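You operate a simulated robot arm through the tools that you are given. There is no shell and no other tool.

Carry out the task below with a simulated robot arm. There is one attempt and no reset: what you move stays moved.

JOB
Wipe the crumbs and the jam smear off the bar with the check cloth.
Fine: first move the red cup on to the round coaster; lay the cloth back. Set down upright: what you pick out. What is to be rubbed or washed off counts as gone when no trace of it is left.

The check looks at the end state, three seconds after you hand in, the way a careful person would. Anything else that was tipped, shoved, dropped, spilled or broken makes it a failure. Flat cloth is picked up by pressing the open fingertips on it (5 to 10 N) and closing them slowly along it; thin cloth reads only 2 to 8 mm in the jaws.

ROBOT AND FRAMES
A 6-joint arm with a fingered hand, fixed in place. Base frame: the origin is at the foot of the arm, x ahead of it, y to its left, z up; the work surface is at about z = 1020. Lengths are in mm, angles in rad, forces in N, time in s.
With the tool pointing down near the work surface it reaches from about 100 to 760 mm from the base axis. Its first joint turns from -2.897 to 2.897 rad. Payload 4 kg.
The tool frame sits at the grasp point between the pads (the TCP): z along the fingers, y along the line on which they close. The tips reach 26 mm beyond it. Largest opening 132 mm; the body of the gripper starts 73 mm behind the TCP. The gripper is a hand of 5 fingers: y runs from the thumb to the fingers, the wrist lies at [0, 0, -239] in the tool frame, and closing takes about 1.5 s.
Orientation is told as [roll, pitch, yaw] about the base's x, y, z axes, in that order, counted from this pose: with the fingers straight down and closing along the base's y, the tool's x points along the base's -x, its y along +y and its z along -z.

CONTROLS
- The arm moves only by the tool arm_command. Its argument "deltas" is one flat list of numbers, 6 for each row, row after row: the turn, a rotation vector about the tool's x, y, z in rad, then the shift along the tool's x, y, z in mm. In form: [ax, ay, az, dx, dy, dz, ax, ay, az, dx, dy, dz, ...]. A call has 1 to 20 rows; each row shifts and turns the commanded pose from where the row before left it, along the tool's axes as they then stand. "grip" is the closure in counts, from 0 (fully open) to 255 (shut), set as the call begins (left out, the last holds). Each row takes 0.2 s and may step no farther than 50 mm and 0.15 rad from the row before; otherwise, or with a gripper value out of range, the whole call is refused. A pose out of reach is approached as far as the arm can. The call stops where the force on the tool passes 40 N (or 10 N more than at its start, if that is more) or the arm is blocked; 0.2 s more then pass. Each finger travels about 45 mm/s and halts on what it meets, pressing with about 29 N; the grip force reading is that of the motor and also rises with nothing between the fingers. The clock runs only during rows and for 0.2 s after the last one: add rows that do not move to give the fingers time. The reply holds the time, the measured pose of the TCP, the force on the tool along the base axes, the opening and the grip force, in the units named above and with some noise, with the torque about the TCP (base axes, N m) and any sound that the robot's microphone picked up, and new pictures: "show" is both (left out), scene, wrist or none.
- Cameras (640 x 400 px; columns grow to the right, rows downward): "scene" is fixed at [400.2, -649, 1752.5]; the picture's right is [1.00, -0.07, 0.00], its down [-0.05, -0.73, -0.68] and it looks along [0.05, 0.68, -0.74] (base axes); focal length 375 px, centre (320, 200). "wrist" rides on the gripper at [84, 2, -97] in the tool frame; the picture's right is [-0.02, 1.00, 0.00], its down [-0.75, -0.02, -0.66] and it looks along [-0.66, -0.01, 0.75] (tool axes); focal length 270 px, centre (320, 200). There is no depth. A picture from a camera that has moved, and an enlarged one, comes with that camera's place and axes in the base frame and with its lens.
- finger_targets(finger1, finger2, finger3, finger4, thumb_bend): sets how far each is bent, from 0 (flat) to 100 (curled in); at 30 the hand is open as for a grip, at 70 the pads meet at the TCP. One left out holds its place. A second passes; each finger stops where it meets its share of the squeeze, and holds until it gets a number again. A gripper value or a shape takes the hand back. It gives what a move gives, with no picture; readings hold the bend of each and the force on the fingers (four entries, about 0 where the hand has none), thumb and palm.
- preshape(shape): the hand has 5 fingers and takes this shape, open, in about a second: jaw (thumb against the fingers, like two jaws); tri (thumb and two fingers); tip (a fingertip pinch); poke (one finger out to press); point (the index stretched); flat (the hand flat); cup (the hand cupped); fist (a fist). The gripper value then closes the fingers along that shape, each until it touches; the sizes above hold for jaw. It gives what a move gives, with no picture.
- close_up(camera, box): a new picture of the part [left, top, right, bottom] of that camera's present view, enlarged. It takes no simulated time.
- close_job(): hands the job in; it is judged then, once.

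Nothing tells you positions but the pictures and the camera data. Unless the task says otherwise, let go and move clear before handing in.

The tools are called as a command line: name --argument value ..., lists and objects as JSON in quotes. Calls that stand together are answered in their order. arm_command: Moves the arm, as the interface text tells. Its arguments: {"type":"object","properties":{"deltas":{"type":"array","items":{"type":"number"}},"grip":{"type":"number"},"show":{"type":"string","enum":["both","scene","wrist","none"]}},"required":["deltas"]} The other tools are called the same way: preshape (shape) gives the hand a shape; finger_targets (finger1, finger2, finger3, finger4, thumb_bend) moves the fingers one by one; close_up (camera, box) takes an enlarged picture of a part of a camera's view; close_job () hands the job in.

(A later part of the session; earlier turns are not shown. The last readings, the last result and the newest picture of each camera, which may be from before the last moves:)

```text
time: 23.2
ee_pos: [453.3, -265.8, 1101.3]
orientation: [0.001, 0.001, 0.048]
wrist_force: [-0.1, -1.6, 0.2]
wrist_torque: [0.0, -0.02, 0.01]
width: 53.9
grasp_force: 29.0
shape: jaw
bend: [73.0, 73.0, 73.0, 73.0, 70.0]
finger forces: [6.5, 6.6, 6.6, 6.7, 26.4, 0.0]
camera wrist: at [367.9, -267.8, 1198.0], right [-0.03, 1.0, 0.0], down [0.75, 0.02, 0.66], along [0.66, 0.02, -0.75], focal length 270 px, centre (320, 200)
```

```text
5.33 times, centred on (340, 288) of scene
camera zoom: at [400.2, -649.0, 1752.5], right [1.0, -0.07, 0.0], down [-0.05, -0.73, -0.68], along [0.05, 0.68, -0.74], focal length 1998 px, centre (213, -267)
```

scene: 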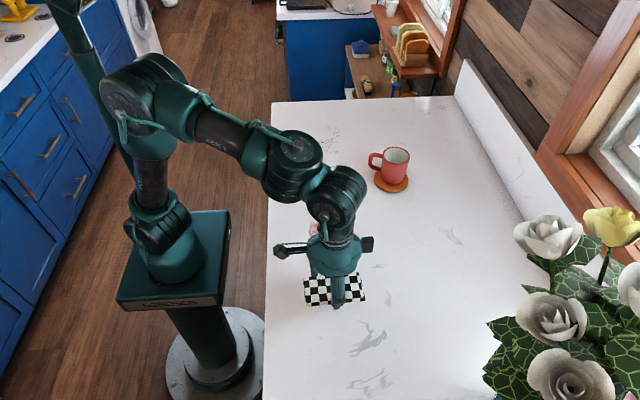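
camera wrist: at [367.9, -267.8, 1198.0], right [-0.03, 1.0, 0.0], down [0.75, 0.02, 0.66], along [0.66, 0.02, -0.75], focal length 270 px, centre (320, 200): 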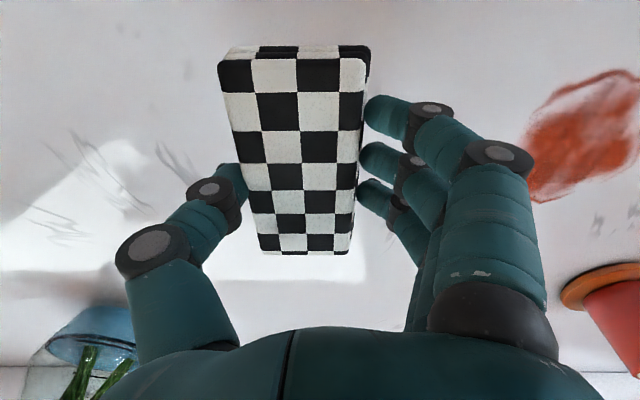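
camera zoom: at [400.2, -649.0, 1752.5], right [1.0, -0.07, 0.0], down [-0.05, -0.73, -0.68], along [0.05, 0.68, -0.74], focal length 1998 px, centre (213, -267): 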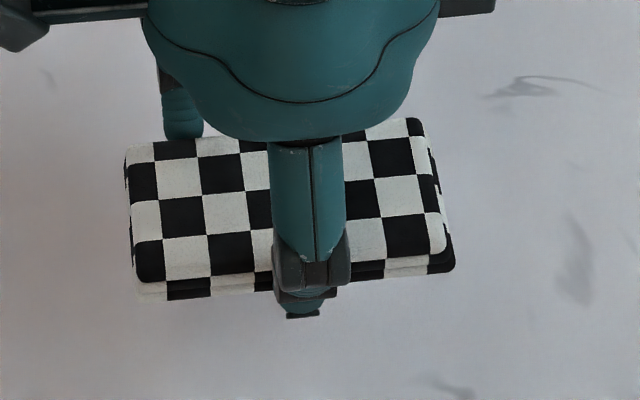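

The pad is rigidly held and level. I'll square it to the bar, carry it over to the crumbs' near edge, and lower to just above the bar.

arm_command --deltas '[0, 0, 0.049, 0, 0, 0, 0, 0, 0, 0, 25, 0, 0, 0, 0, 0, 45, 0, 0, 0, 0, 0, 48, 0, 0, 0, 0, 0, 48, 0, 0, 0, 0, 0, 48, 0, 0, 0, 0, 0, 48, 0, 0, 0, 0, 0, 48, 0, 0, 0, 0, 0, 48, 0, 0, 0, 0, 0, 48, 0, 0, 0, 0, 0, 45, 0, 0, 0, 0, 0, 12, 0, 0, 0, 0, 0, 0, 25, 0, 0, 0, 0, 0, 18, 0, 0, 0, 0, 0, 0]'

close_up --camera "scene" --box '[260, 90, 420, 190]'

```text
time: 26.4
ee_pos: [449.8, 198.8, 1060.5]
orientation: [0.002, -0.001, -0.001]
wrist_force: [0.6, 0.3, -0.2]
wrist_torque: [0.02, 0.02, 0.0]
width: 54.2
grasp_force: 28.9
shape: jaw
bend: [73.0, 73.0, 73.0, 73.0, 70.0]
finger forces: [6.4, 6.5, 6.6, 6.6, 26.3, 0.0]
camera wrist: at [364.4, 200.3, 1156.4], right [0.02, 1.0, 0.0], down [0.75, -0.01, 0.66], along [0.66, -0.01, -0.75], focal length 270 px, centre (320, 200)
```

scene: 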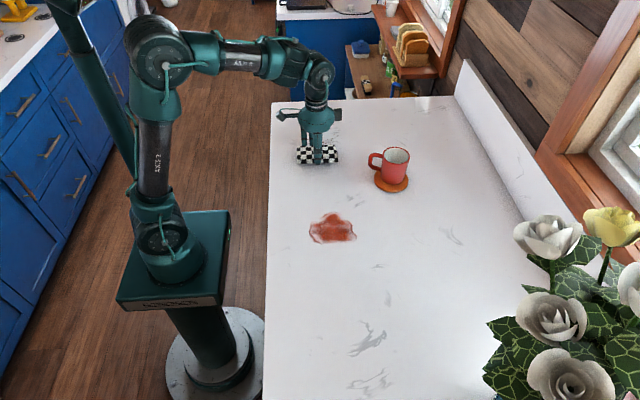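
wrist: 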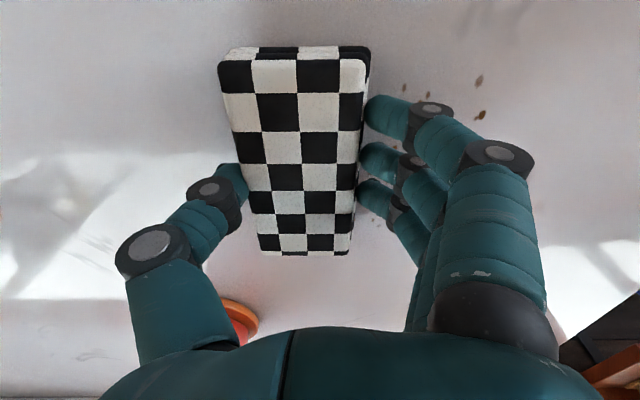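

```text
4.00 times, centred on (340, 140) of scene
camera zoom: at [400.2, -649.0, 1752.5], right [1.0, -0.07, 0.0], down [-0.05, -0.73, -0.68], along [0.05, 0.68, -0.74], focal length 1498 px, centre (240, 440)
```

zoom: 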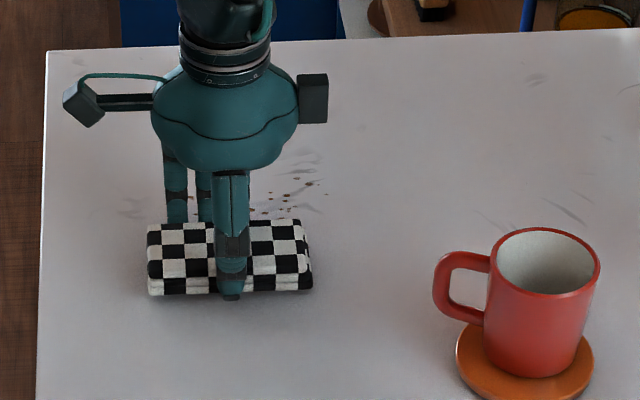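

The pad's edge is just over the first crumbs. I'll back up 25 mm, then press down gently in small steps.

arm_command --deltas '[0, 0, 0, 0, -25, 0, 0, 0, 0, 0, 0, 5, 0, 0, 0, 0, 0, 1.5, 0, 0, 0, 0, 0, 1, 0, 0, 0, 0, 0, 0]' --show "none"

```text
time: 27.6
ee_pos: [451.9, 173.4, 1052.0]
orientation: [0.001, -0.003, 0.0]
wrist_force: [1.2, -1.0, 3.5]
wrist_torque: [-0.19, 0.0, 0.06]
width: 53.9
grasp_force: 29.4
shape: jaw
bend: [73.0, 73.0, 73.0, 73.0, 70.0]
finger forces: [6.4, 6.6, 6.7, 7.0, 27.6, 0.0]
```

Contact is about 3.5 N. I'll add a touch of press and stroke across the crumbs in +y.

arm_command --deltas '[0, 0, 0, 0, 0, 0.5, 0, 0, 0, 0, 12, 0, 0, 0, 0, 0, 15, 0, 0, 0, 0, 0, 15, 0, 0, 0, 0, 0, 15, 0, 0, 0, 0, 0, 15, 0, 0, 0, 0, 0, 15, 0, 0, 0, 0, 0, 15, 0, 0, 0, 0, 0, 15, 0, 0, 0, 0, 0, 15, 0, 0, 0, 0, 0, 15, 0, 0, 0, 0, 0, 0, 0]'

close_up --camera "scene" --box '[260, 90, 420, 190]'

```text
time: 30.2
ee_pos: [450.0, 322.1, 1051.1]
orientation: [-0.001, -0.002, -0.001]
wrist_force: [-0.6, -8.6, 14.0]
wrist_torque: [-0.53, 0.0, -0.01]
width: 54.5
grasp_force: 28.7
shape: jaw
bend: [74.0, 74.0, 74.0, 74.0, 70.0]
finger forces: [5.9, 6.1, 6.0, 6.2, 31.5, 0.0]
camera wrist: at [365.3, 324.1, 1147.2], right [0.02, 1.0, 0.0], down [0.75, -0.02, 0.66], along [0.66, -0.01, -0.75], focal length 270 px, centre (320, 200)
```

scene: 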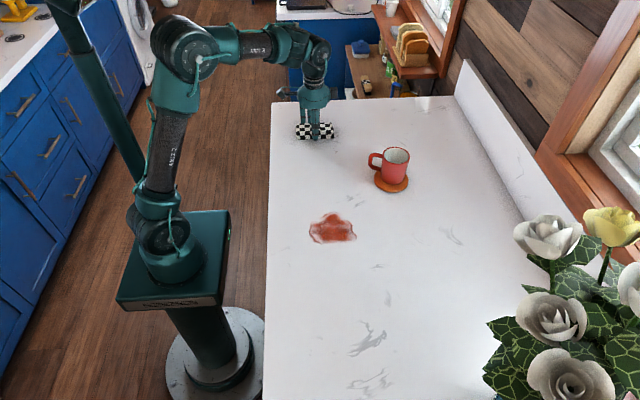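
wrist: 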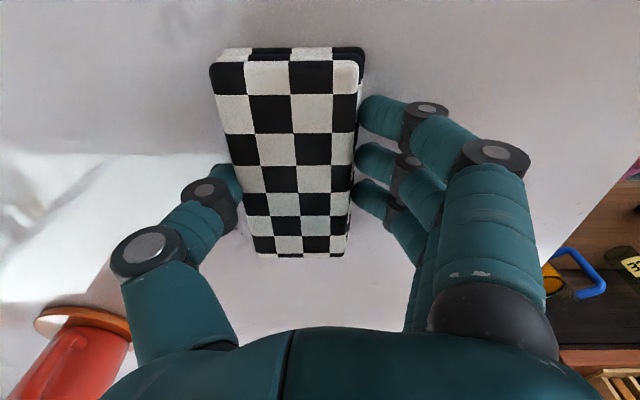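

```text
4.00 times, centred on (340, 140) of scene
camera zoom: at [400.2, -649.0, 1752.5], right [1.0, -0.07, 0.0], down [-0.05, -0.73, -0.68], along [0.05, 0.68, -0.74], focal length 1498 px, centre (240, 440)
```

zoom: 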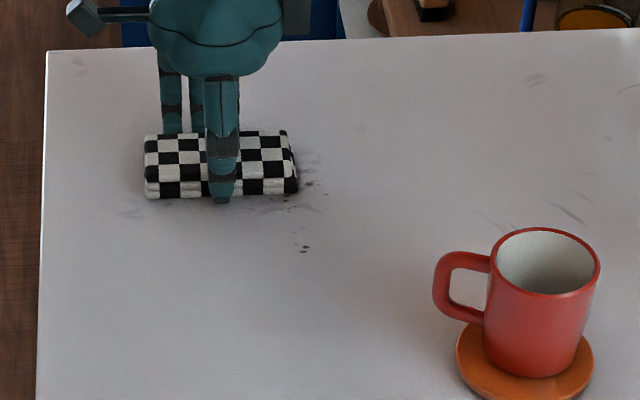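

That stroke removed every crumb it covered; a few remain at x 500–540. I'll lift slightly, shift +40 mm in x, and stroke back.

arm_command --deltas '[0, 0, 0, 0, 0, -6, 0, 0, 0, -20, 0, 0, 0, 0, 0, -20, 0, 0, 0, 0, 0, 0, 0, 5, 0, 0, 0, 0, 0, 0.8, 0, 0, 0, 0, -10, 0, 0, 0, 0, 0, -15, 0, 0, 0, 0, 0, -15, 0, 0, 0, 0, 0, -15, 0, 0, 0, 0, 0, -15, 0, 0, 0, 0, 0, -15, 0, 0, 0, 0, 0, -15, 0, 0, 0, 0, 0, -15, 0, 0, 0, 0, 0, -10, 0, 0, 0, 0, 0, 0, 0]'

close_up --camera "scene" --box '[260, 90, 420, 190]'

```text
time: 33.4
ee_pos: [492.7, 196.3, 1052.2]
orientation: [0.0, -0.001, 0.001]
wrist_force: [0.0, 0.9, -0.3]
wrist_torque: [0.04, 0.02, -0.03]
width: 54.0
grasp_force: 28.9
shape: jaw
bend: [74.0, 74.0, 74.0, 74.0, 70.0]
finger forces: [6.9, 7.0, 7.1, 7.3, 28.3, 0.0]
camera wrist: at [407.9, 198.1, 1148.2], right [0.02, 1.0, 0.0], down [0.75, -0.01, 0.66], along [0.66, -0.01, -0.75], focal length 270 px, centre (320, 200)
```

scene: 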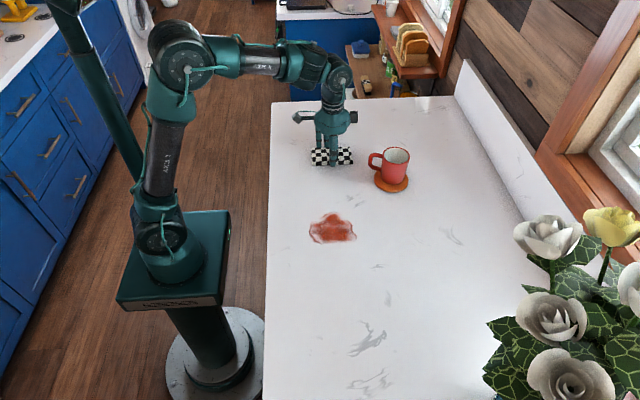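
wrist: 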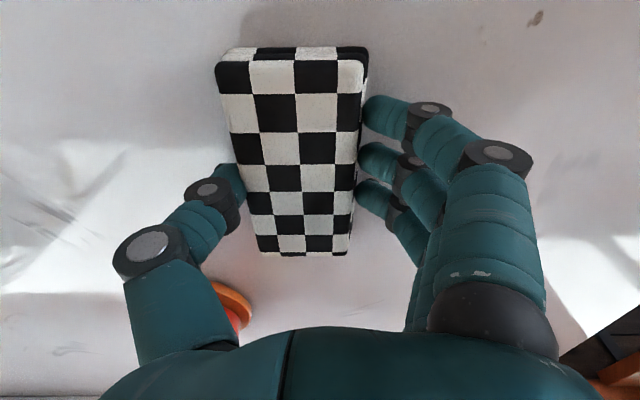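

```text
4.00 times, centred on (340, 140) of scene
camera zoom: at [400.2, -649.0, 1752.5], right [1.0, -0.07, 0.0], down [-0.05, -0.73, -0.68], along [0.05, 0.68, -0.74], focal length 1498 px, centre (240, 440)
```

zoom: 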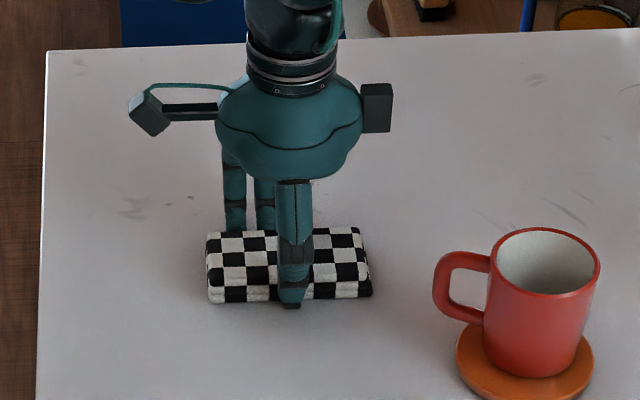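

The far strip looks clear, though a leftover speck shows near (428, 282) and the last stroke was lightly pressed. I'll rise and look closely.

arm_command --deltas '[0, 0, 0, 0, 0, -30, 0, 0, 0, 30, -30, -30, 0, 0, 0, 20, -40, -20, 0, 0, 0, 0, 0, 0]'

close_up --camera "scene" --box '[270, 110, 370, 172]'

close_up --camera "wrist" --box '[370, 0, 640, 170]'

```text
refused: row 2 steps farther than a row can; nothing moved
```

```text
6.40 times, centred on (320, 141) of scene
camera zoom: at [400.2, -649.0, 1752.5], right [1.0, -0.07, 0.0], down [-0.05, -0.73, -0.68], along [0.05, 0.68, -0.74], focal length 2397 px, centre (320, 578)
```

zoom: 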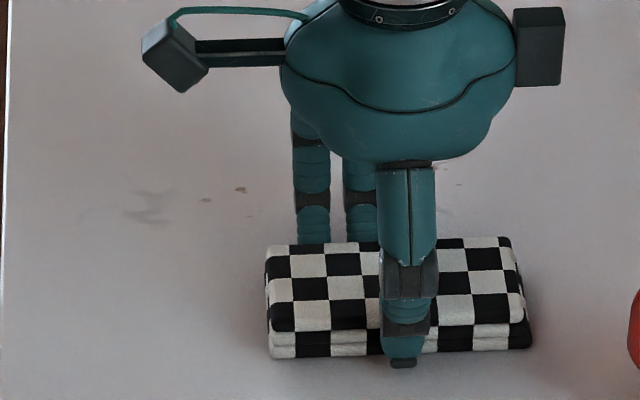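

```text
2.35 times, centred on (505, 85) of wrist
camera zoom: at [407.9, 198.1, 1148.2], right [0.02, 1.0, 0.0], down [0.75, -0.01, 0.66], along [0.66, -0.01, -0.75], focal length 636 px, centre (-115, 471)
```

zoom: 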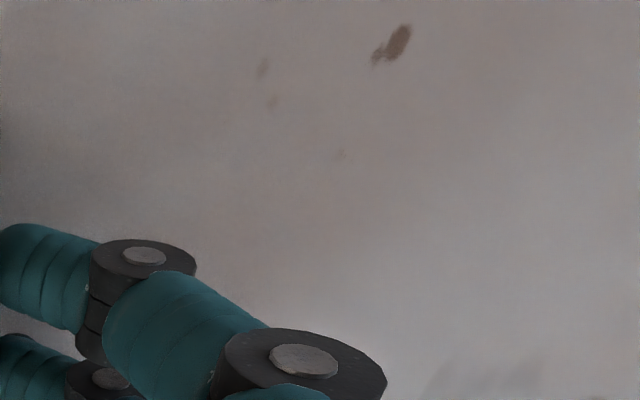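

Faint traces remain, so rubbing fades them gradually and firmer, repeated strokes are needed. I'll press again and check the force before scrubbing.

arm_command --deltas '[0, 0, 0, 0, 0, 1.2, 0, 0, 0, 0, 0, 0]' --show "none"

```text
time: 34.0
ee_pos: [493.0, 196.3, 1050.4]
orientation: [0.0, -0.003, 0.0]
wrist_force: [2.2, -0.2, 11.9]
wrist_torque: [-0.17, -0.02, 0.03]
width: 54.0
grasp_force: 29.1
shape: jaw
bend: [74.0, 74.0, 74.0, 74.0, 70.0]
finger forces: [6.9, 7.1, 7.1, 7.3, 29.3, 0.0]
```

Press is 12 N. Scrubbing this lane forward and back.

arm_command --deltas '[0, 0, 0, 0, 14.5, 0, 0, 0, 0, 0, 14.5, 0, 0, 0, 0, 0, 14.5, 0, 0, 0, 0, 0, 14.5, 0, 0, 0, 0, 0, 14.5, 0, 0, 0, 0, 0, 14.5, 0, 0, 0, 0, 0, 14.5, 0, 0, 0, 0, 0, 14.5, 0, 0, 0, 0, 0, 14.5, 0, 0, 0, 0, 0, 0, 0, 0, 0, 0, 0, -14.5, 0, 0, 0, 0, 0, -14.5, 0, 0, 0, 0, 0, -14.5, 0, 0, 0, 0, 0, -14.5, 0, 0, 0, 0, 0, -14.5, 0, 0, 0, 0, 0, -14.5, 0, 0, 0, 0, 0, -14.5, 0, 0, 0, 0, 0, -14.5, 0, 0, 0, 0, 0, -14.5, 0, 0, 0, 0, 0, 0, 0]'

close_up --camera "scene" --box '[270, 110, 370, 172]'

```text
time: 38.2
ee_pos: [492.2, 196.5, 1051.2]
orientation: [0.0, -0.002, -0.001]
wrist_force: [0.5, 0.1, -0.6]
wrist_torque: [0.01, 0.01, 0.01]
width: 54.0
grasp_force: 28.7
shape: jaw
bend: [74.0, 74.0, 74.0, 74.0, 71.0]
finger forces: [7.0, 7.3, 7.3, 7.5, 28.8, 0.0]
camera wrist: at [406.8, 198.4, 1147.6], right [0.02, 1.0, 0.0], down [0.75, -0.01, 0.66], along [0.66, -0.01, -0.75], focal length 270 px, centre (320, 200)
```

scene: 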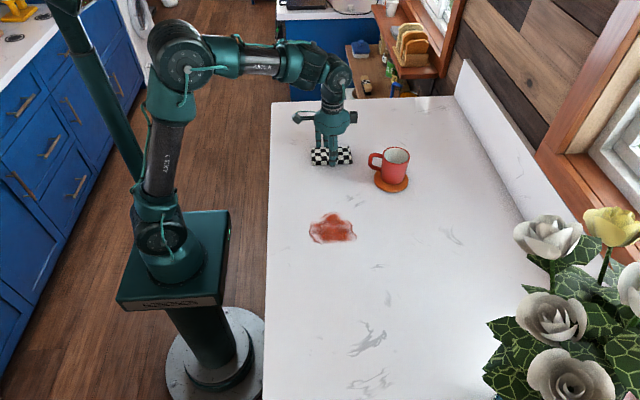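
wrist: 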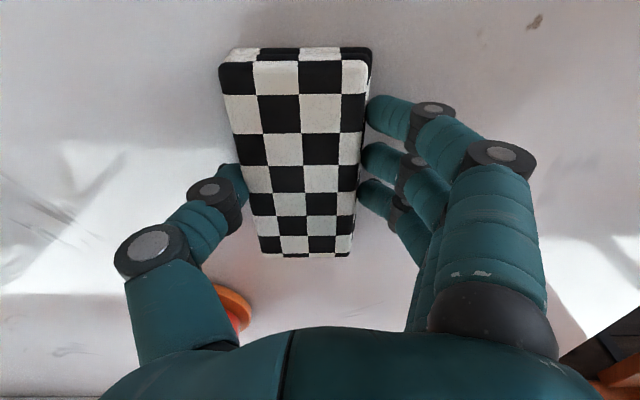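

```text
6.40 times, centred on (320, 141) of scene
camera zoom: at [400.2, -649.0, 1752.5], right [1.0, -0.07, 0.0], down [-0.05, -0.73, -0.68], along [0.05, 0.68, -0.74], focal length 2397 px, centre (320, 578)
```

zoom: 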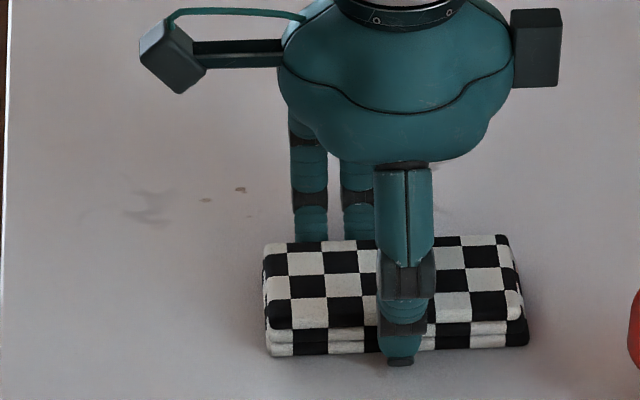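

The pressure was lost along the way, probably because the pad slips up slightly in the grip. I'll shift to the lane with the leftover speck and scrub there in shorter strokes with force checks.

arm_command --deltas '[0, 0, 0, 0, 0, -5, 0, 0, 0, 25, 20, 0, 0, 0, 0, 25, 20, 0, 0, 0, 0, 0, 0, 4, 0, 0, 0, 0, 0, 1.5, 0, 0, 0, 0, 0, 0.3, 0, 0, 0, 0, 0, 0]' --show "none"

```text
time: 39.8
ee_pos: [442.4, 236.4, 1050.2]
orientation: [0.002, -0.001, 0.001]
wrist_force: [4.3, 3.2, 8.8]
wrist_torque: [0.12, -0.07, -0.05]
width: 54.0
grasp_force: 29.1
shape: jaw
bend: [74.0, 74.0, 74.0, 74.0, 71.0]
finger forces: [7.7, 7.8, 7.7, 7.9, 28.2, 0.1]
```

arm_command --deltas '[0, 0, 0, 0, 12, 0, 0, 0, 0, 0, 12, 0, 0, 0, 0, 0, 12, 0, 0, 0, 0, 0, 12, 0, 0, 0, 0, 0, 12, 0, 0, 0, 0, 0, 12, 0, 0, 0, 0, 0, 12, 0]' --show "none"

```text
time: 41.4
ee_pos: [444.7, 320.5, 1049.0]
orientation: [0.0, 0.0, 0.002]
wrist_force: [-0.5, -9.3, 16.5]
wrist_torque: [-0.46, -0.04, -0.01]
width: 54.5
grasp_force: 28.9
shape: jaw
bend: [74.0, 74.0, 74.0, 74.0, 71.0]
finger forces: [5.8, 6.0, 6.0, 6.2, 33.6, 0.0]
```

The +y strokes press well (16 N) while reversing sheds pressure. I'll reverse with a bit of extra press and check.

arm_command --deltas '[0, 0, 0, 0, -12, 0.4, 0, 0, 0, 0, -12, 0.4, 0, 0, 0, 0, -12, 0]' --show "none"

arm_command --deltas '[0, 0, 0, 0, -12, 0, 0, 0, 0, 0, -12, 0, 0, 0, 0, 0, -12, 0, 0, 0, 0, 0, -12, 0, 0, 0, 0, 0, -12, 0]'

close_up --camera "scene" --box '[270, 110, 370, 172]'

```text
time: 42.2
ee_pos: [443.6, 285.0, 1050.2]
orientation: [-0.001, -0.001, 0.0]
wrist_force: [0.4, 6.0, 10.6]
wrist_torque: [0.23, -0.02, 0.05]
width: 54.2
grasp_force: 29.1
shape: jaw
bend: [74.0, 74.0, 74.0, 74.0, 71.0]
finger forces: [8.1, 8.4, 8.4, 8.7, 27.5, 0.0]
```

```text
time: 43.4
ee_pos: [442.1, 223.4, 1050.0]
orientation: [-0.001, -0.001, 0.002]
wrist_force: [0.3, 10.3, 14.1]
wrist_torque: [0.24, -0.06, 0.0]
width: 54.2
grasp_force: 28.9
shape: jaw
bend: [74.0, 74.0, 74.0, 74.0, 71.0]
finger forces: [8.7, 8.9, 8.8, 9.0, 26.9, 0.0]
camera wrist: at [357.1, 226.9, 1146.5], right [0.02, 1.0, 0.0], down [0.75, -0.01, 0.66], along [0.66, -0.01, -0.75], focal length 270 px, centre (320, 200)
```

scene: 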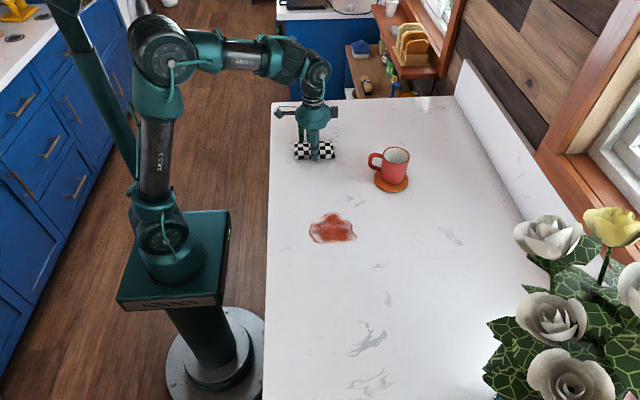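
wrist: 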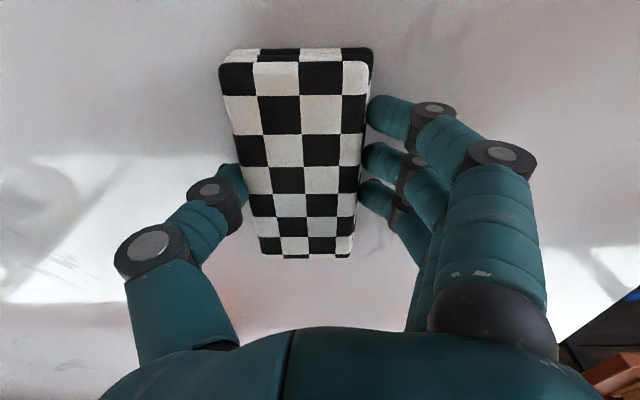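

```text
6.40 times, centred on (320, 141) of scene
camera zoom: at [400.2, -649.0, 1752.5], right [1.0, -0.07, 0.0], down [-0.05, -0.73, -0.68], along [0.05, 0.68, -0.74], focal length 2397 px, centre (320, 578)
```

zoom: 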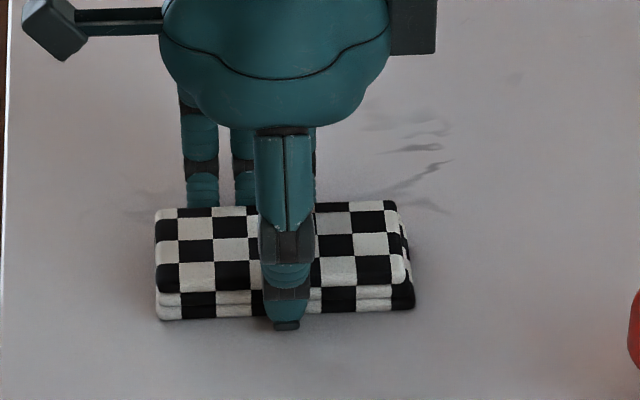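

Pressure is good both ways now. One more pass in this lane, extending to y≈195.

arm_command --deltas '[0, 0, 0, 0, -12, 0, 0, 0, 0, 0, -12, 0, 0, 0, 0, 0, 14, 0, 0, 0, 0, 0, 14, 0, 0, 0, 0, 0, 14, 0, 0, 0, 0, 0, 14, 0, 0, 0, 0, 0, 14, 0, 0, 0, 0, 0, 14, 0, 0, 0, 0, 0, 14, 0, 0, 0, 0, 0, 14, 0, 0, 0, 0, 0, 14, 0]' --show "none"

arm_command --deltas '[0, 0, 0, 0, -14, 0.3, 0, 0, 0, 0, -14, 0.2, 0, 0, 0, 0, -14, 0, 0, 0, 0, 0, -14, 0, 0, 0, 0, 0, -14, 0, 0, 0, 0, 0, -14, 0, 0, 0, 0, 0, -14, 0, 0, 0, 0, 0, -14, 0, 0, 0, 0, 0, -14, 0]' --show "none"

```text
time: 45.8
ee_pos: [442.8, 326.7, 1049.5]
orientation: [0.0, 0.0, -0.001]
wrist_force: [1.6, -9.2, 17.9]
wrist_torque: [-0.31, -0.12, 0.03]
width: 54.2
grasp_force: 28.8
shape: jaw
bend: [74.0, 74.0, 74.0, 74.0, 71.0]
finger forces: [6.2, 6.3, 6.2, 6.5, 33.1, 0.0]
```

```text
time: 46.6
ee_pos: [443.9, 289.0, 1050.0]
orientation: [0.005, -0.006, 0.004]
wrist_force: [-0.2, 2.0, 11.9]
wrist_torque: [0.0, 0.07, 0.02]
width: 54.2
grasp_force: 28.9
shape: jaw
bend: [74.0, 74.0, 74.0, 74.0, 71.0]
finger forces: [7.9, 8.2, 7.9, 8.3, 30.5, 0.1]
stopped in row 4: the force on the tool passed its limit at 41 N (the readings are from after the stop); the commanded pose is now the measured one
```

A force spike stopped that stroke. I'll lift, look at the wiped lane, and move to the other lane.

arm_command --deltas '[0, 0, 0, 0, 0, -20, 0, 0, 0, 0, -45, -10, 0, 0, 0, 0, -45, 0, 0, 0, 0, -25, -10, 0, 0, 0, 0, -25, 0, 0, 0, 0, 0, 0, 0, 0]'

close_up --camera "scene" --box '[270, 110, 370, 172]'

close_up --camera "wrist" --box '[340, 0, 640, 188]'

```text
time: 48.0
ee_pos: [494.9, 186.8, 1079.6]
orientation: [0.003, -0.004, 0.003]
wrist_force: [0.2, -0.4, -0.6]
wrist_torque: [-0.04, 0.0, 0.02]
width: 54.1
grasp_force: 28.9
shape: jaw
bend: [74.0, 74.0, 74.0, 74.0, 71.0]
finger forces: [7.4, 7.4, 7.5, 7.6, 29.9, 0.0]
camera wrist: at [409.1, 188.4, 1175.1], right [0.02, 1.0, 0.0], down [0.75, -0.02, 0.66], along [0.66, -0.01, -0.75], focal length 270 px, centre (320, 200)
```

scene: 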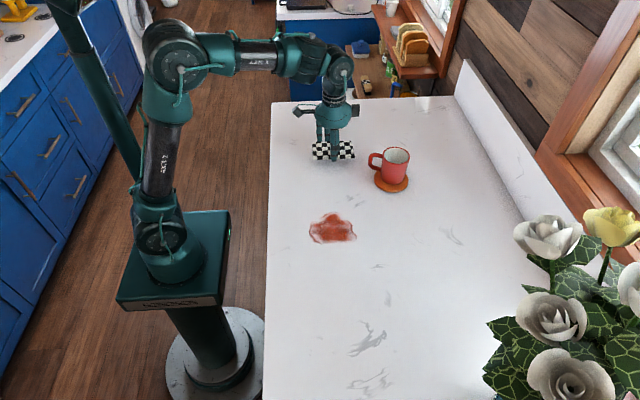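
wrist: 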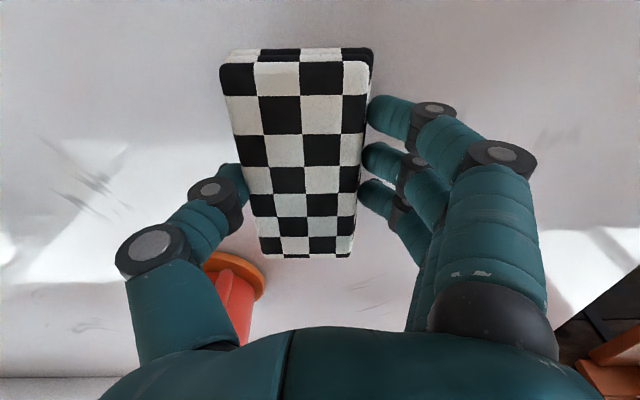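

```text
6.40 times, centred on (320, 141) of scene
camera zoom: at [400.2, -649.0, 1752.5], right [1.0, -0.07, 0.0], down [-0.05, -0.73, -0.68], along [0.05, 0.68, -0.74], focal length 2397 px, centre (320, 578)
```

zoom: 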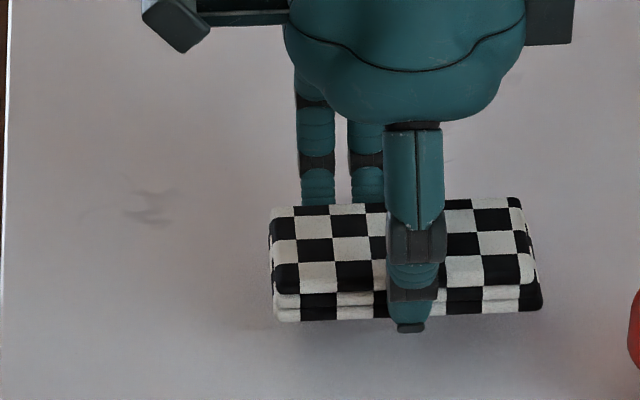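

```text
2.13 times, centred on (490, 94) of wrist
camera zoom: at [409.1, 188.4, 1175.1], right [0.02, 1.0, 0.0], down [0.75, -0.02, 0.66], along [0.66, -0.01, -0.75], focal length 575 px, centre (-42, 426)
```

zoom: 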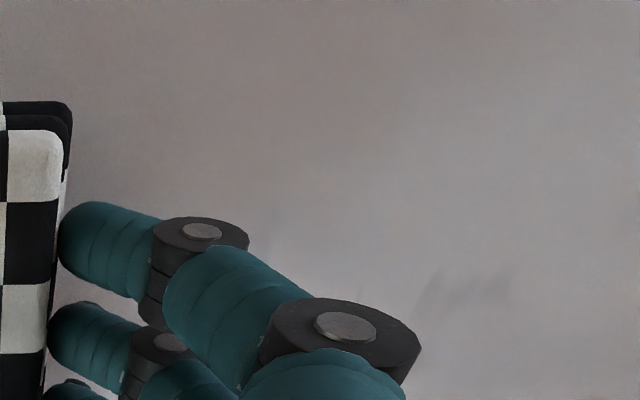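

That lane is clean (only marble veining left). Now I press in the x≈495 lane and stroke +y.

arm_command --deltas '[0, 0, 0, 0, 0, 24, 0, 0, 0, 0, 0, 4, 0, 0, 0, 0, 0, 1, 0, 0, 0, 0, 0, 0.5, 0, 0, 0, 0, 0, 0]' --show "none"

```text
time: 49.2
ee_pos: [495.1, 186.8, 1050.0]
orientation: [0.003, -0.004, 0.002]
wrist_force: [-3.8, -2.1, 10.2]
wrist_torque: [-0.07, 0.05, -0.01]
width: 54.0
grasp_force: 28.7
shape: jaw
bend: [74.0, 74.0, 74.0, 74.0, 71.0]
finger forces: [7.3, 7.4, 7.4, 7.5, 31.7, 0.0]
```

arm_command --deltas '[0, 0, 0, 0, 14, 0, 0, 0, 0, 0, 14, 0, 0, 0, 0, 0, 14, 0, 0, 0, 0, 0, 14, 0, 0, 0, 0, 0, 14, 0, 0, 0, 0, 0, 14, 0, 0, 0, 0, 0, 14, 0, 0, 0, 0, 0, 14, 0, 0, 0, 0, 0, 14, 0, 0, 0, 0, 0, 14, 0]' --show "none"

arm_command --deltas '[0, 0, 0, 0, -10, 0.2, 0, 0, 0, 0, -12, 0.2, 0, 0, 0, 0, -12, 0, 0, 0, 0, 0, -12, 0]' --show "none"

```text
time: 51.4
ee_pos: [493.2, 330.3, 1049.3]
orientation: [0.004, -0.003, 0.003]
wrist_force: [-0.7, -7.1, 12.2]
wrist_torque: [-0.4, 0.02, 0.0]
width: 53.9
grasp_force: 28.5
shape: jaw
bend: [74.0, 74.0, 74.0, 74.0, 71.0]
finger forces: [5.8, 5.9, 6.0, 6.2, 31.2, 0.1]
```

```text
time: 52.4
ee_pos: [494.6, 283.6, 1049.2]
orientation: [0.006, -0.005, 0.004]
wrist_force: [-2.6, 15.7, 27.8]
wrist_torque: [0.45, 0.09, -0.01]
width: 54.0
grasp_force: 29.3
shape: jaw
bend: [74.0, 74.0, 74.0, 74.0, 71.0]
finger forces: [10.2, 10.1, 10.1, 10.2, 25.7, 0.0]
```

arm_command --deltas '[0, 0, 0, 0, -3, -0.8, 0, 0, 0, 0, -12, 0, 0, 0, 0, 0, -12, 0, 0, 0, 0, 0, -12, 0]' --show "none"

arm_command --deltas '[0, 0, 0, 0, -12, 0, 0, 0, 0, 0, -12, 0, 0, 0, 0, 0, -12, 0, 0, 0, 0, 0, -12, 0, 0, 0, 0, 0, 0, 0]' --show "none"

```text
time: 53.4
ee_pos: [495.5, 241.7, 1050.1]
orientation: [0.003, -0.005, 0.004]
wrist_force: [-1.3, 7.4, 11.4]
wrist_torque: [0.29, 0.04, 0.01]
width: 53.7
grasp_force: 29.6
shape: jaw
bend: [74.0, 74.0, 74.0, 74.0, 71.0]
finger forces: [8.5, 8.7, 8.7, 8.9, 27.7, 0.0]
```

```text
time: 54.6
ee_pos: [493.5, 195.5, 1049.4]
orientation: [0.003, -0.004, 0.003]
wrist_force: [-0.3, 2.2, 3.7]
wrist_torque: [0.12, -0.01, 0.02]
width: 54.2
grasp_force: 29.0
shape: jaw
bend: [74.0, 74.0, 74.0, 74.0, 71.0]
finger forces: [7.6, 7.7, 7.6, 7.9, 28.7, 0.0]
```

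Good strokes both ways. I'll lift, back off toward -y, and inspect the whole crumb area.

arm_command --deltas '[0, 0, 0, 0, 0, -25, 0, 0, 0, 10, -20, -25, 0, 0, 0, 0, -45, 0, 0, 0, 0, 0, -45, 0, 0, 0, 0, 0, -45, 0, 0, 0, 0, 0, -45, 0, 0, 0, 0, 0, 0, 0]'

close_up --camera "scene" --box '[270, 95, 390, 170]'

close_up --camera "scene" --box '[290, 115, 350, 155]'

```text
time: 56.2
ee_pos: [485.6, -5.6, 1096.0]
orientation: [0.002, -0.004, 0.004]
wrist_force: [0.8, 0.4, -0.8]
wrist_torque: [0.04, -0.03, 0.01]
width: 53.8
grasp_force: 28.8
shape: jaw
bend: [74.0, 74.0, 74.0, 74.0, 71.0]
finger forces: [7.3, 7.4, 7.3, 7.5, 29.5, 0.0]
camera wrist: at [399.9, -4.1, 1192.6], right [0.02, 1.0, 0.0], down [0.75, -0.01, 0.66], along [0.66, -0.01, -0.75], focal length 270 px, centre (320, 200)
```

scene: 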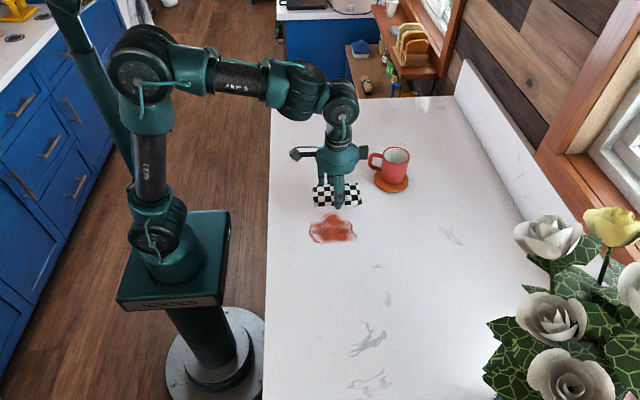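
wrist: 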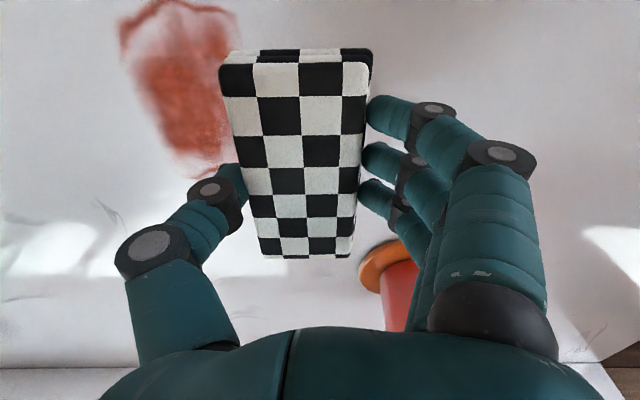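

```text
5.33 times, centred on (330, 132) of scene
camera zoom: at [400.2, -649.0, 1752.5], right [1.0, -0.07, 0.0], down [-0.05, -0.73, -0.68], along [0.05, 0.68, -0.74], focal length 1998 px, centre (267, 560)
```

zoom: 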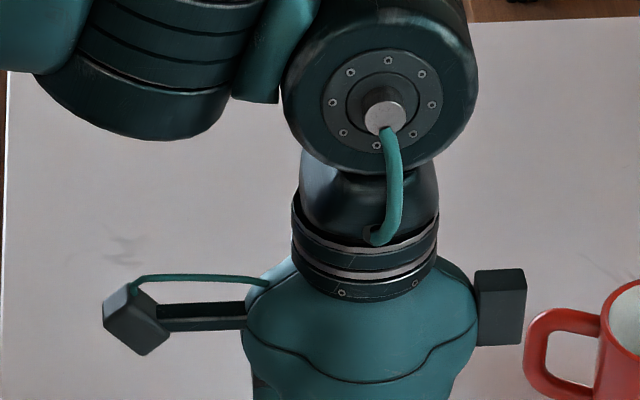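

```text
10.00 times, centred on (320, 135) of scene
camera zoom: at [400.2, -649.0, 1752.5], right [1.0, -0.07, 0.0], down [-0.05, -0.73, -0.68], along [0.05, 0.68, -0.74], focal length 3746 px, centre (320, 850)
```

zoom: 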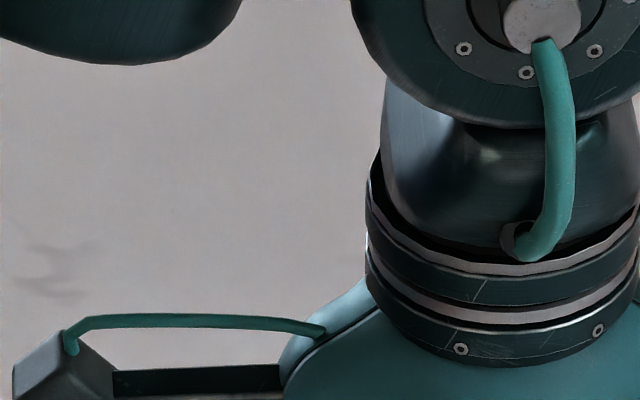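

The arm hides the crumb area for now; I'll check it later. Next I take the pad to the -y side of the jam and press down.

arm_command --deltas '[0, 0, 0, 8, -45, 0, 0, 0, 0, 8, -45, 0, 0, 0, 0, 9, -45, 0, 0, 0, 0, 0, -17, 0, 0, 0, 0, 0, 0, 25, 0, 0, 0, 0, 0, 18, 0, 0, 0, 0, 0, 2, 0, 0, 0, 0, 0, 0]'

close_up --camera "scene" --box '[270, 95, 390, 170]'

```text
time: 58.0
ee_pos: [458.2, -158.6, 1052.3]
orientation: [0.004, -0.003, 0.003]
wrist_force: [0.5, 0.0, -0.3]
wrist_torque: [0.04, -0.02, -0.02]
width: 54.2
grasp_force: 28.4
shape: jaw
bend: [74.0, 74.0, 74.0, 74.0, 71.0]
finger forces: [7.2, 7.2, 7.3, 7.5, 29.3, 0.1]
camera wrist: at [373.4, -156.4, 1148.3], right [0.02, 1.0, 0.0], down [0.75, -0.02, 0.66], along [0.66, -0.01, -0.75], focal length 270 px, centre (320, 200)
```

scene: 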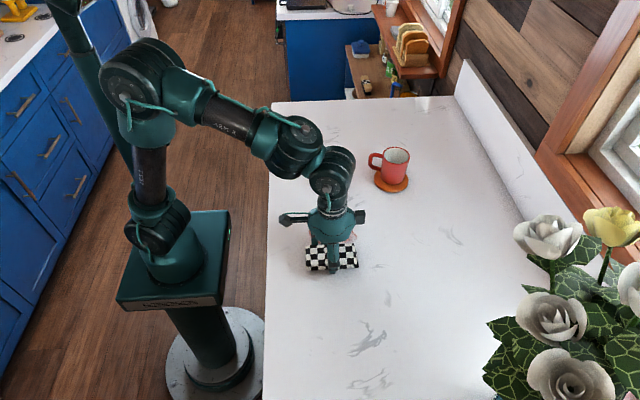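
wrist: 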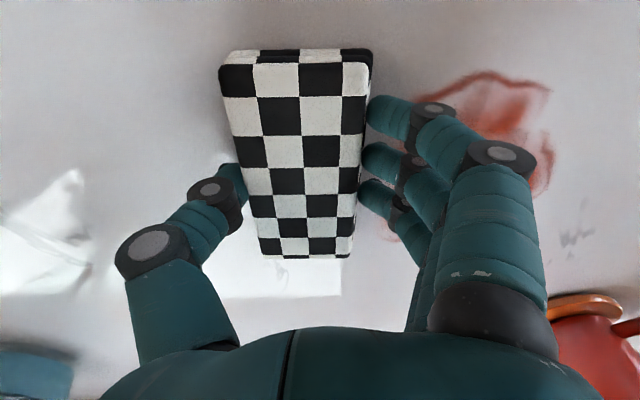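

```text
5.33 times, centred on (330, 132) of scene
camera zoom: at [400.2, -649.0, 1752.5], right [1.0, -0.07, 0.0], down [-0.05, -0.73, -0.68], along [0.05, 0.68, -0.74], focal length 1998 px, centre (267, 560)
```

zoom: 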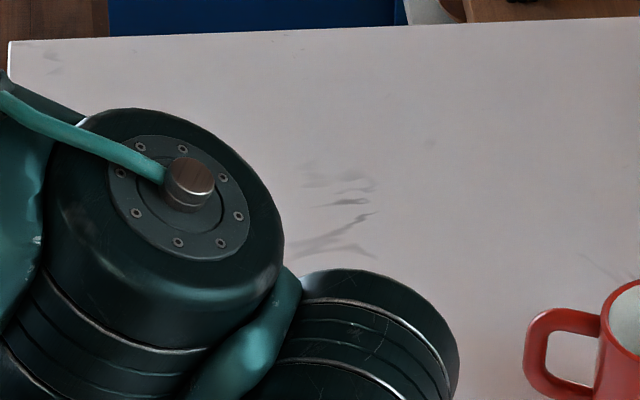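

The visible crumb area is clean. Pressing the pad down beside the jam now.

arm_command --deltas '[0, 0, 0, 0, 0, 1.2, 0, 0, 0, 0, 0, 0.8, 0, 0, 0, 0, 0, 0.3, 0, 0, 0, 0, 0, 0]' --show "none"

```text
time: 59.0
ee_pos: [459.5, -157.2, 1050.5]
orientation: [0.004, -0.003, 0.005]
wrist_force: [-0.1, -0.4, 0.1]
wrist_torque: [-0.04, -0.01, 0.01]
width: 54.1
grasp_force: 28.8
shape: jaw
bend: [74.0, 74.0, 74.0, 74.0, 71.0]
finger forces: [7.2, 7.2, 7.3, 7.6, 29.3, 0.1]
```

arm_command --deltas '[0, 0, 0, 0, 0, 0.6, 0, 0, 0, 0, 0, 0]' --show "none"

```text
time: 59.6
ee_pos: [459.4, -156.9, 1050.0]
orientation: [0.002, -0.005, 0.005]
wrist_force: [0.1, 0.3, 1.5]
wrist_torque: [0.03, 0.0, 0.01]
width: 53.9
grasp_force: 29.1
shape: jaw
bend: [74.0, 74.0, 74.0, 74.0, 71.0]
finger forces: [7.1, 7.4, 7.3, 7.4, 29.6, 0.0]
```

arm_command --deltas '[0, 0, 0, 0, 0, 0.5, 0, 0, 0, 0, 10, 0.2, 0, 0, 0, 0, 14, 0, 0, 0, 0, 0, 14, 0, 0, 0, 0, 0, 14, 0, 0, 0, 0, 0, 14, 0, 0, 0, 0, 0, 14, 0, 0, 0, 0, 0, 14, 0]'

close_up --camera "scene" --box '[280, 190, 400, 265]'

```text
time: 61.4
ee_pos: [457.5, -61.2, 1051.4]
orientation: [0.003, -0.005, 0.003]
wrist_force: [-0.3, 2.0, -1.4]
wrist_torque: [0.01, 0.01, -0.01]
width: 54.2
grasp_force: 29.0
shape: jaw
bend: [74.0, 74.0, 74.0, 74.0, 71.0]
finger forces: [7.3, 7.4, 7.5, 7.6, 29.6, 0.0]
camera wrist: at [372.9, -60.1, 1147.3], right [0.02, 1.0, 0.0], down [0.75, -0.01, 0.66], along [0.66, -0.01, -0.75], focal length 270 px, centre (320, 200)
```

scene: 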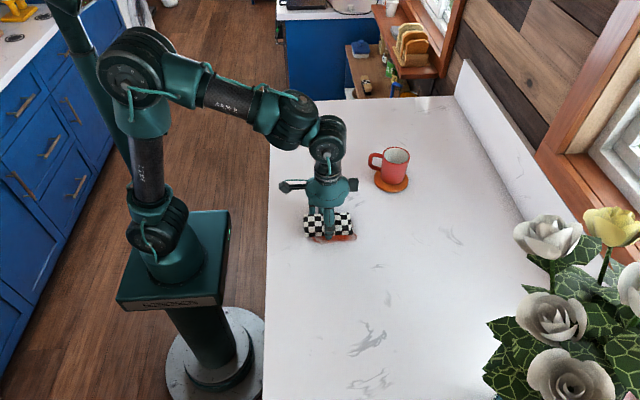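
wrist: 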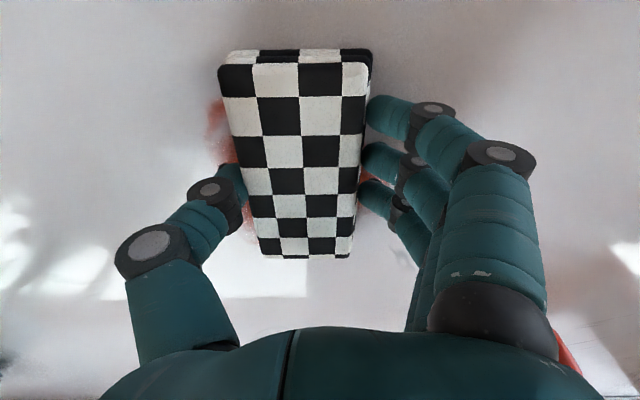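

```text
5.33 times, centred on (340, 228) of scene
camera zoom: at [400.2, -649.0, 1752.5], right [1.0, -0.07, 0.0], down [-0.05, -0.73, -0.68], along [0.05, 0.68, -0.74], focal length 1998 px, centre (213, 53)
```

zoom: 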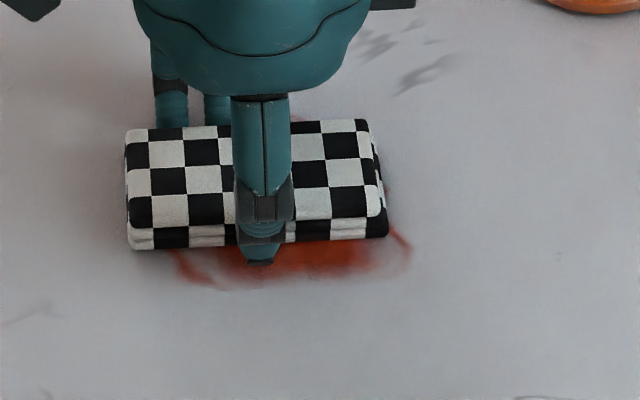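

The last part of the stroke lost contact; the tool had picked up a slight tilt when it stopped. I'll level it and press again.

arm_command --deltas '[0.003, 0.0045, 0.0035, 0, 0, 0, 0, 0, 0, 0, 0, 0.6, 0, 0, 0, 0, 0, 0]' --show "none"

```text
time: 62.2
ee_pos: [458.9, -62.8, 1050.3]
orientation: [0.001, 0.0, 0.001]
wrist_force: [-1.4, 0.1, 5.9]
wrist_torque: [0.11, 0.03, 0.04]
width: 53.9
grasp_force: 29.5
shape: jaw
bend: [74.0, 74.0, 74.0, 74.0, 71.0]
finger forces: [7.2, 7.4, 7.5, 7.9, 29.7, 0.0]
```

arm_command --deltas '[0, 0, 0, 0, 10, 0.3, 0, 0, 0, 0, 14, 0, 0, 0, 0, 0, 14, 0, 0, 0, 0, 0, 14, 0, 0, 0, 0, 0, 14, 0, 0, 0, 0, 0, 14, 0]' --show "none"

arm_command --deltas '[0, 0, 0, 0, -10, 0.2, 0, 0, 0, 0, -14, 0.2, 0, 0, 0, 0, -14, 0, 0, 0, 0, 0, -14, 0]' --show "none"

```text
time: 63.6
ee_pos: [459.8, 19.9, 1047.7]
orientation: [0.001, 0.001, 0.0]
wrist_force: [-0.8, -9.6, 14.7]
wrist_torque: [-0.43, -0.02, 0.01]
width: 54.4
grasp_force: 28.9
shape: jaw
bend: [74.0, 74.0, 74.0, 74.0, 70.0]
finger forces: [6.0, 6.1, 6.1, 6.3, 33.4, 0.1]
```

```text
time: 64.6
ee_pos: [458.2, -34.1, 1049.4]
orientation: [-0.001, 0.003, 0.001]
wrist_force: [0.7, 4.3, 7.5]
wrist_torque: [0.16, -0.05, 0.04]
width: 54.2
grasp_force: 29.4
shape: jaw
bend: [74.0, 74.0, 74.0, 74.0, 71.0]
finger forces: [7.6, 8.0, 8.1, 8.4, 27.8, 0.0]
```

Press holds at 8–15 N. Continuing the stroke across the whole smear in -y.

arm_command --deltas '[0, 0, 0, 0, -14, 0.1, 0, 0, 0, 0, -14, 0, 0, 0, 0, 0, -14, 0, 0, 0, 0, 0, -14, 0, 0, 0, 0, 0, -14, 0, 0, 0, 0, 0, -14, 0, 0, 0, 0, 0, -14, 0, 0, 0, 0, 0, -14, 0]'

close_up --camera "scene" --box '[280, 190, 400, 265]'

```text
time: 66.4
ee_pos: [457.5, -145.8, 1048.7]
orientation: [-0.001, -0.001, 0.001]
wrist_force: [2.8, 16.9, 31.4]
wrist_torque: [0.59, -0.04, 0.0]
width: 54.1
grasp_force: 29.3
shape: jaw
bend: [74.0, 74.0, 74.0, 74.0, 72.0]
finger forces: [10.5, 10.6, 10.6, 10.8, 25.3, 0.1]
camera wrist: at [372.2, -144.8, 1144.5], right [0.02, 1.0, 0.0], down [0.75, -0.01, 0.66], along [0.66, -0.01, -0.75], focal length 270 px, centre (320, 200)
```

scene: 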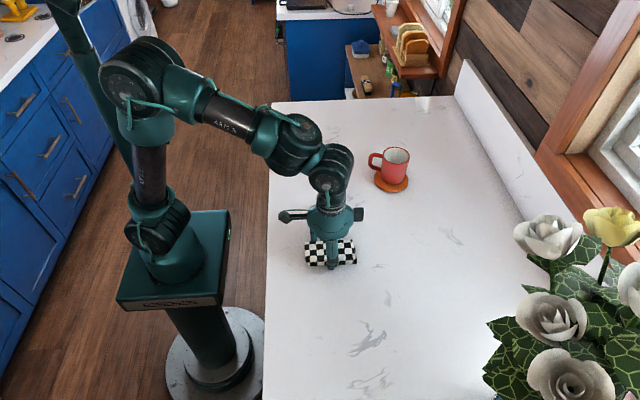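
wrist: 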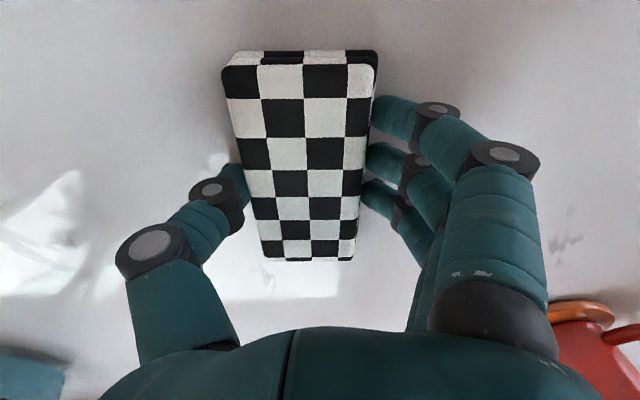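

```text
5.33 times, centred on (340, 228) of scene
camera zoom: at [400.2, -649.0, 1752.5], right [1.0, -0.07, 0.0], down [-0.05, -0.73, -0.68], along [0.05, 0.68, -0.74], focal length 1998 px, centre (213, 53)
```

zoom: 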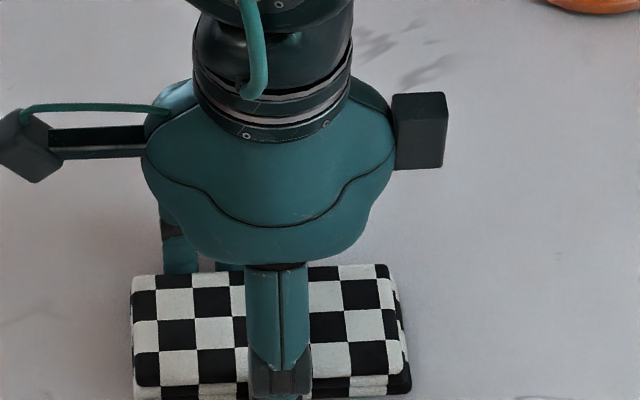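

The smear in this lane is gone. I'll lift, shift +35 mm in x, and wipe the right-hand lane.

arm_command --deltas '[0, 0, 0, 0, 0, -6, 0, 0, 0, -35, -5, 0, 0, 0, 0, 0, 0, 4.3, 0, 0, 0, 0, 0, 0]' --show "none"

```text
time: 67.4
ee_pos: [493.7, -150.4, 1048.3]
orientation: [0.001, 0.001, 0.0]
wrist_force: [-3.0, -1.9, 9.5]
wrist_torque: [0.07, 0.0, -0.03]
width: 54.0
grasp_force: 29.0
shape: jaw
bend: [74.0, 74.0, 74.0, 74.0, 71.0]
finger forces: [7.2, 7.5, 7.5, 7.6, 30.8, 0.0]
```

arm_command --deltas '[0, 0, 0, 0, 10, 0, 0, 0, 0, 0, 14, 0, 0, 0, 0, 0, 14, 0, 0, 0, 0, 0, 14, 0, 0, 0, 0, 0, 14, 0, 0, 0, 0, 0, 14, 0]' --show "none"

arm_command --deltas '[0, 0, 0, 0, 10, 0, 0, 0, 0, 0, 14, 0, 0, 0, 0, 0, 14, 0, 0, 0, 0, 0, 14, 0, 0, 0, 0, 0, 14, 0, 0, 0, 0, 0, 14, 0]' --show "none"

arm_command --deltas '[0, 0, 0, 0, -10, 0.2, 0, 0, 0, 0, -14, 0.1, 0, 0, 0, 0, -14, 0, 0, 0, 0, 0, -14, 0, 0, 0, 0, 0, -14, 0]' --show "none"

```text
time: 68.8
ee_pos: [495.0, -71.9, 1047.6]
orientation: [-0.001, 0.001, -0.002]
wrist_force: [-0.2, -8.5, 15.2]
wrist_torque: [-0.3, 0.02, 0.0]
width: 54.2
grasp_force: 29.1
shape: jaw
bend: [74.0, 74.0, 74.0, 74.0, 71.0]
finger forces: [6.2, 6.2, 6.3, 6.5, 33.7, 0.1]
```

```text
time: 70.2
ee_pos: [495.0, 7.5, 1048.7]
orientation: [0.001, 0.001, 0.002]
wrist_force: [0.3, -3.6, 4.7]
wrist_torque: [-0.15, -0.01, 0.0]
width: 54.2
grasp_force: 28.6
shape: jaw
bend: [74.0, 74.0, 74.0, 74.0, 71.0]
finger forces: [6.5, 6.8, 6.8, 7.0, 30.1, 0.0]
```

```text
time: 71.4
ee_pos: [495.2, -57.6, 1049.6]
orientation: [-0.001, 0.0, 0.001]
wrist_force: [-1.1, -0.6, -0.3]
wrist_torque: [0.0, 0.0, 0.0]
width: 54.1
grasp_force: 29.5
shape: jaw
bend: [74.0, 74.0, 74.0, 74.0, 71.0]
finger forces: [7.0, 7.1, 7.0, 7.2, 28.6, 0.1]
```

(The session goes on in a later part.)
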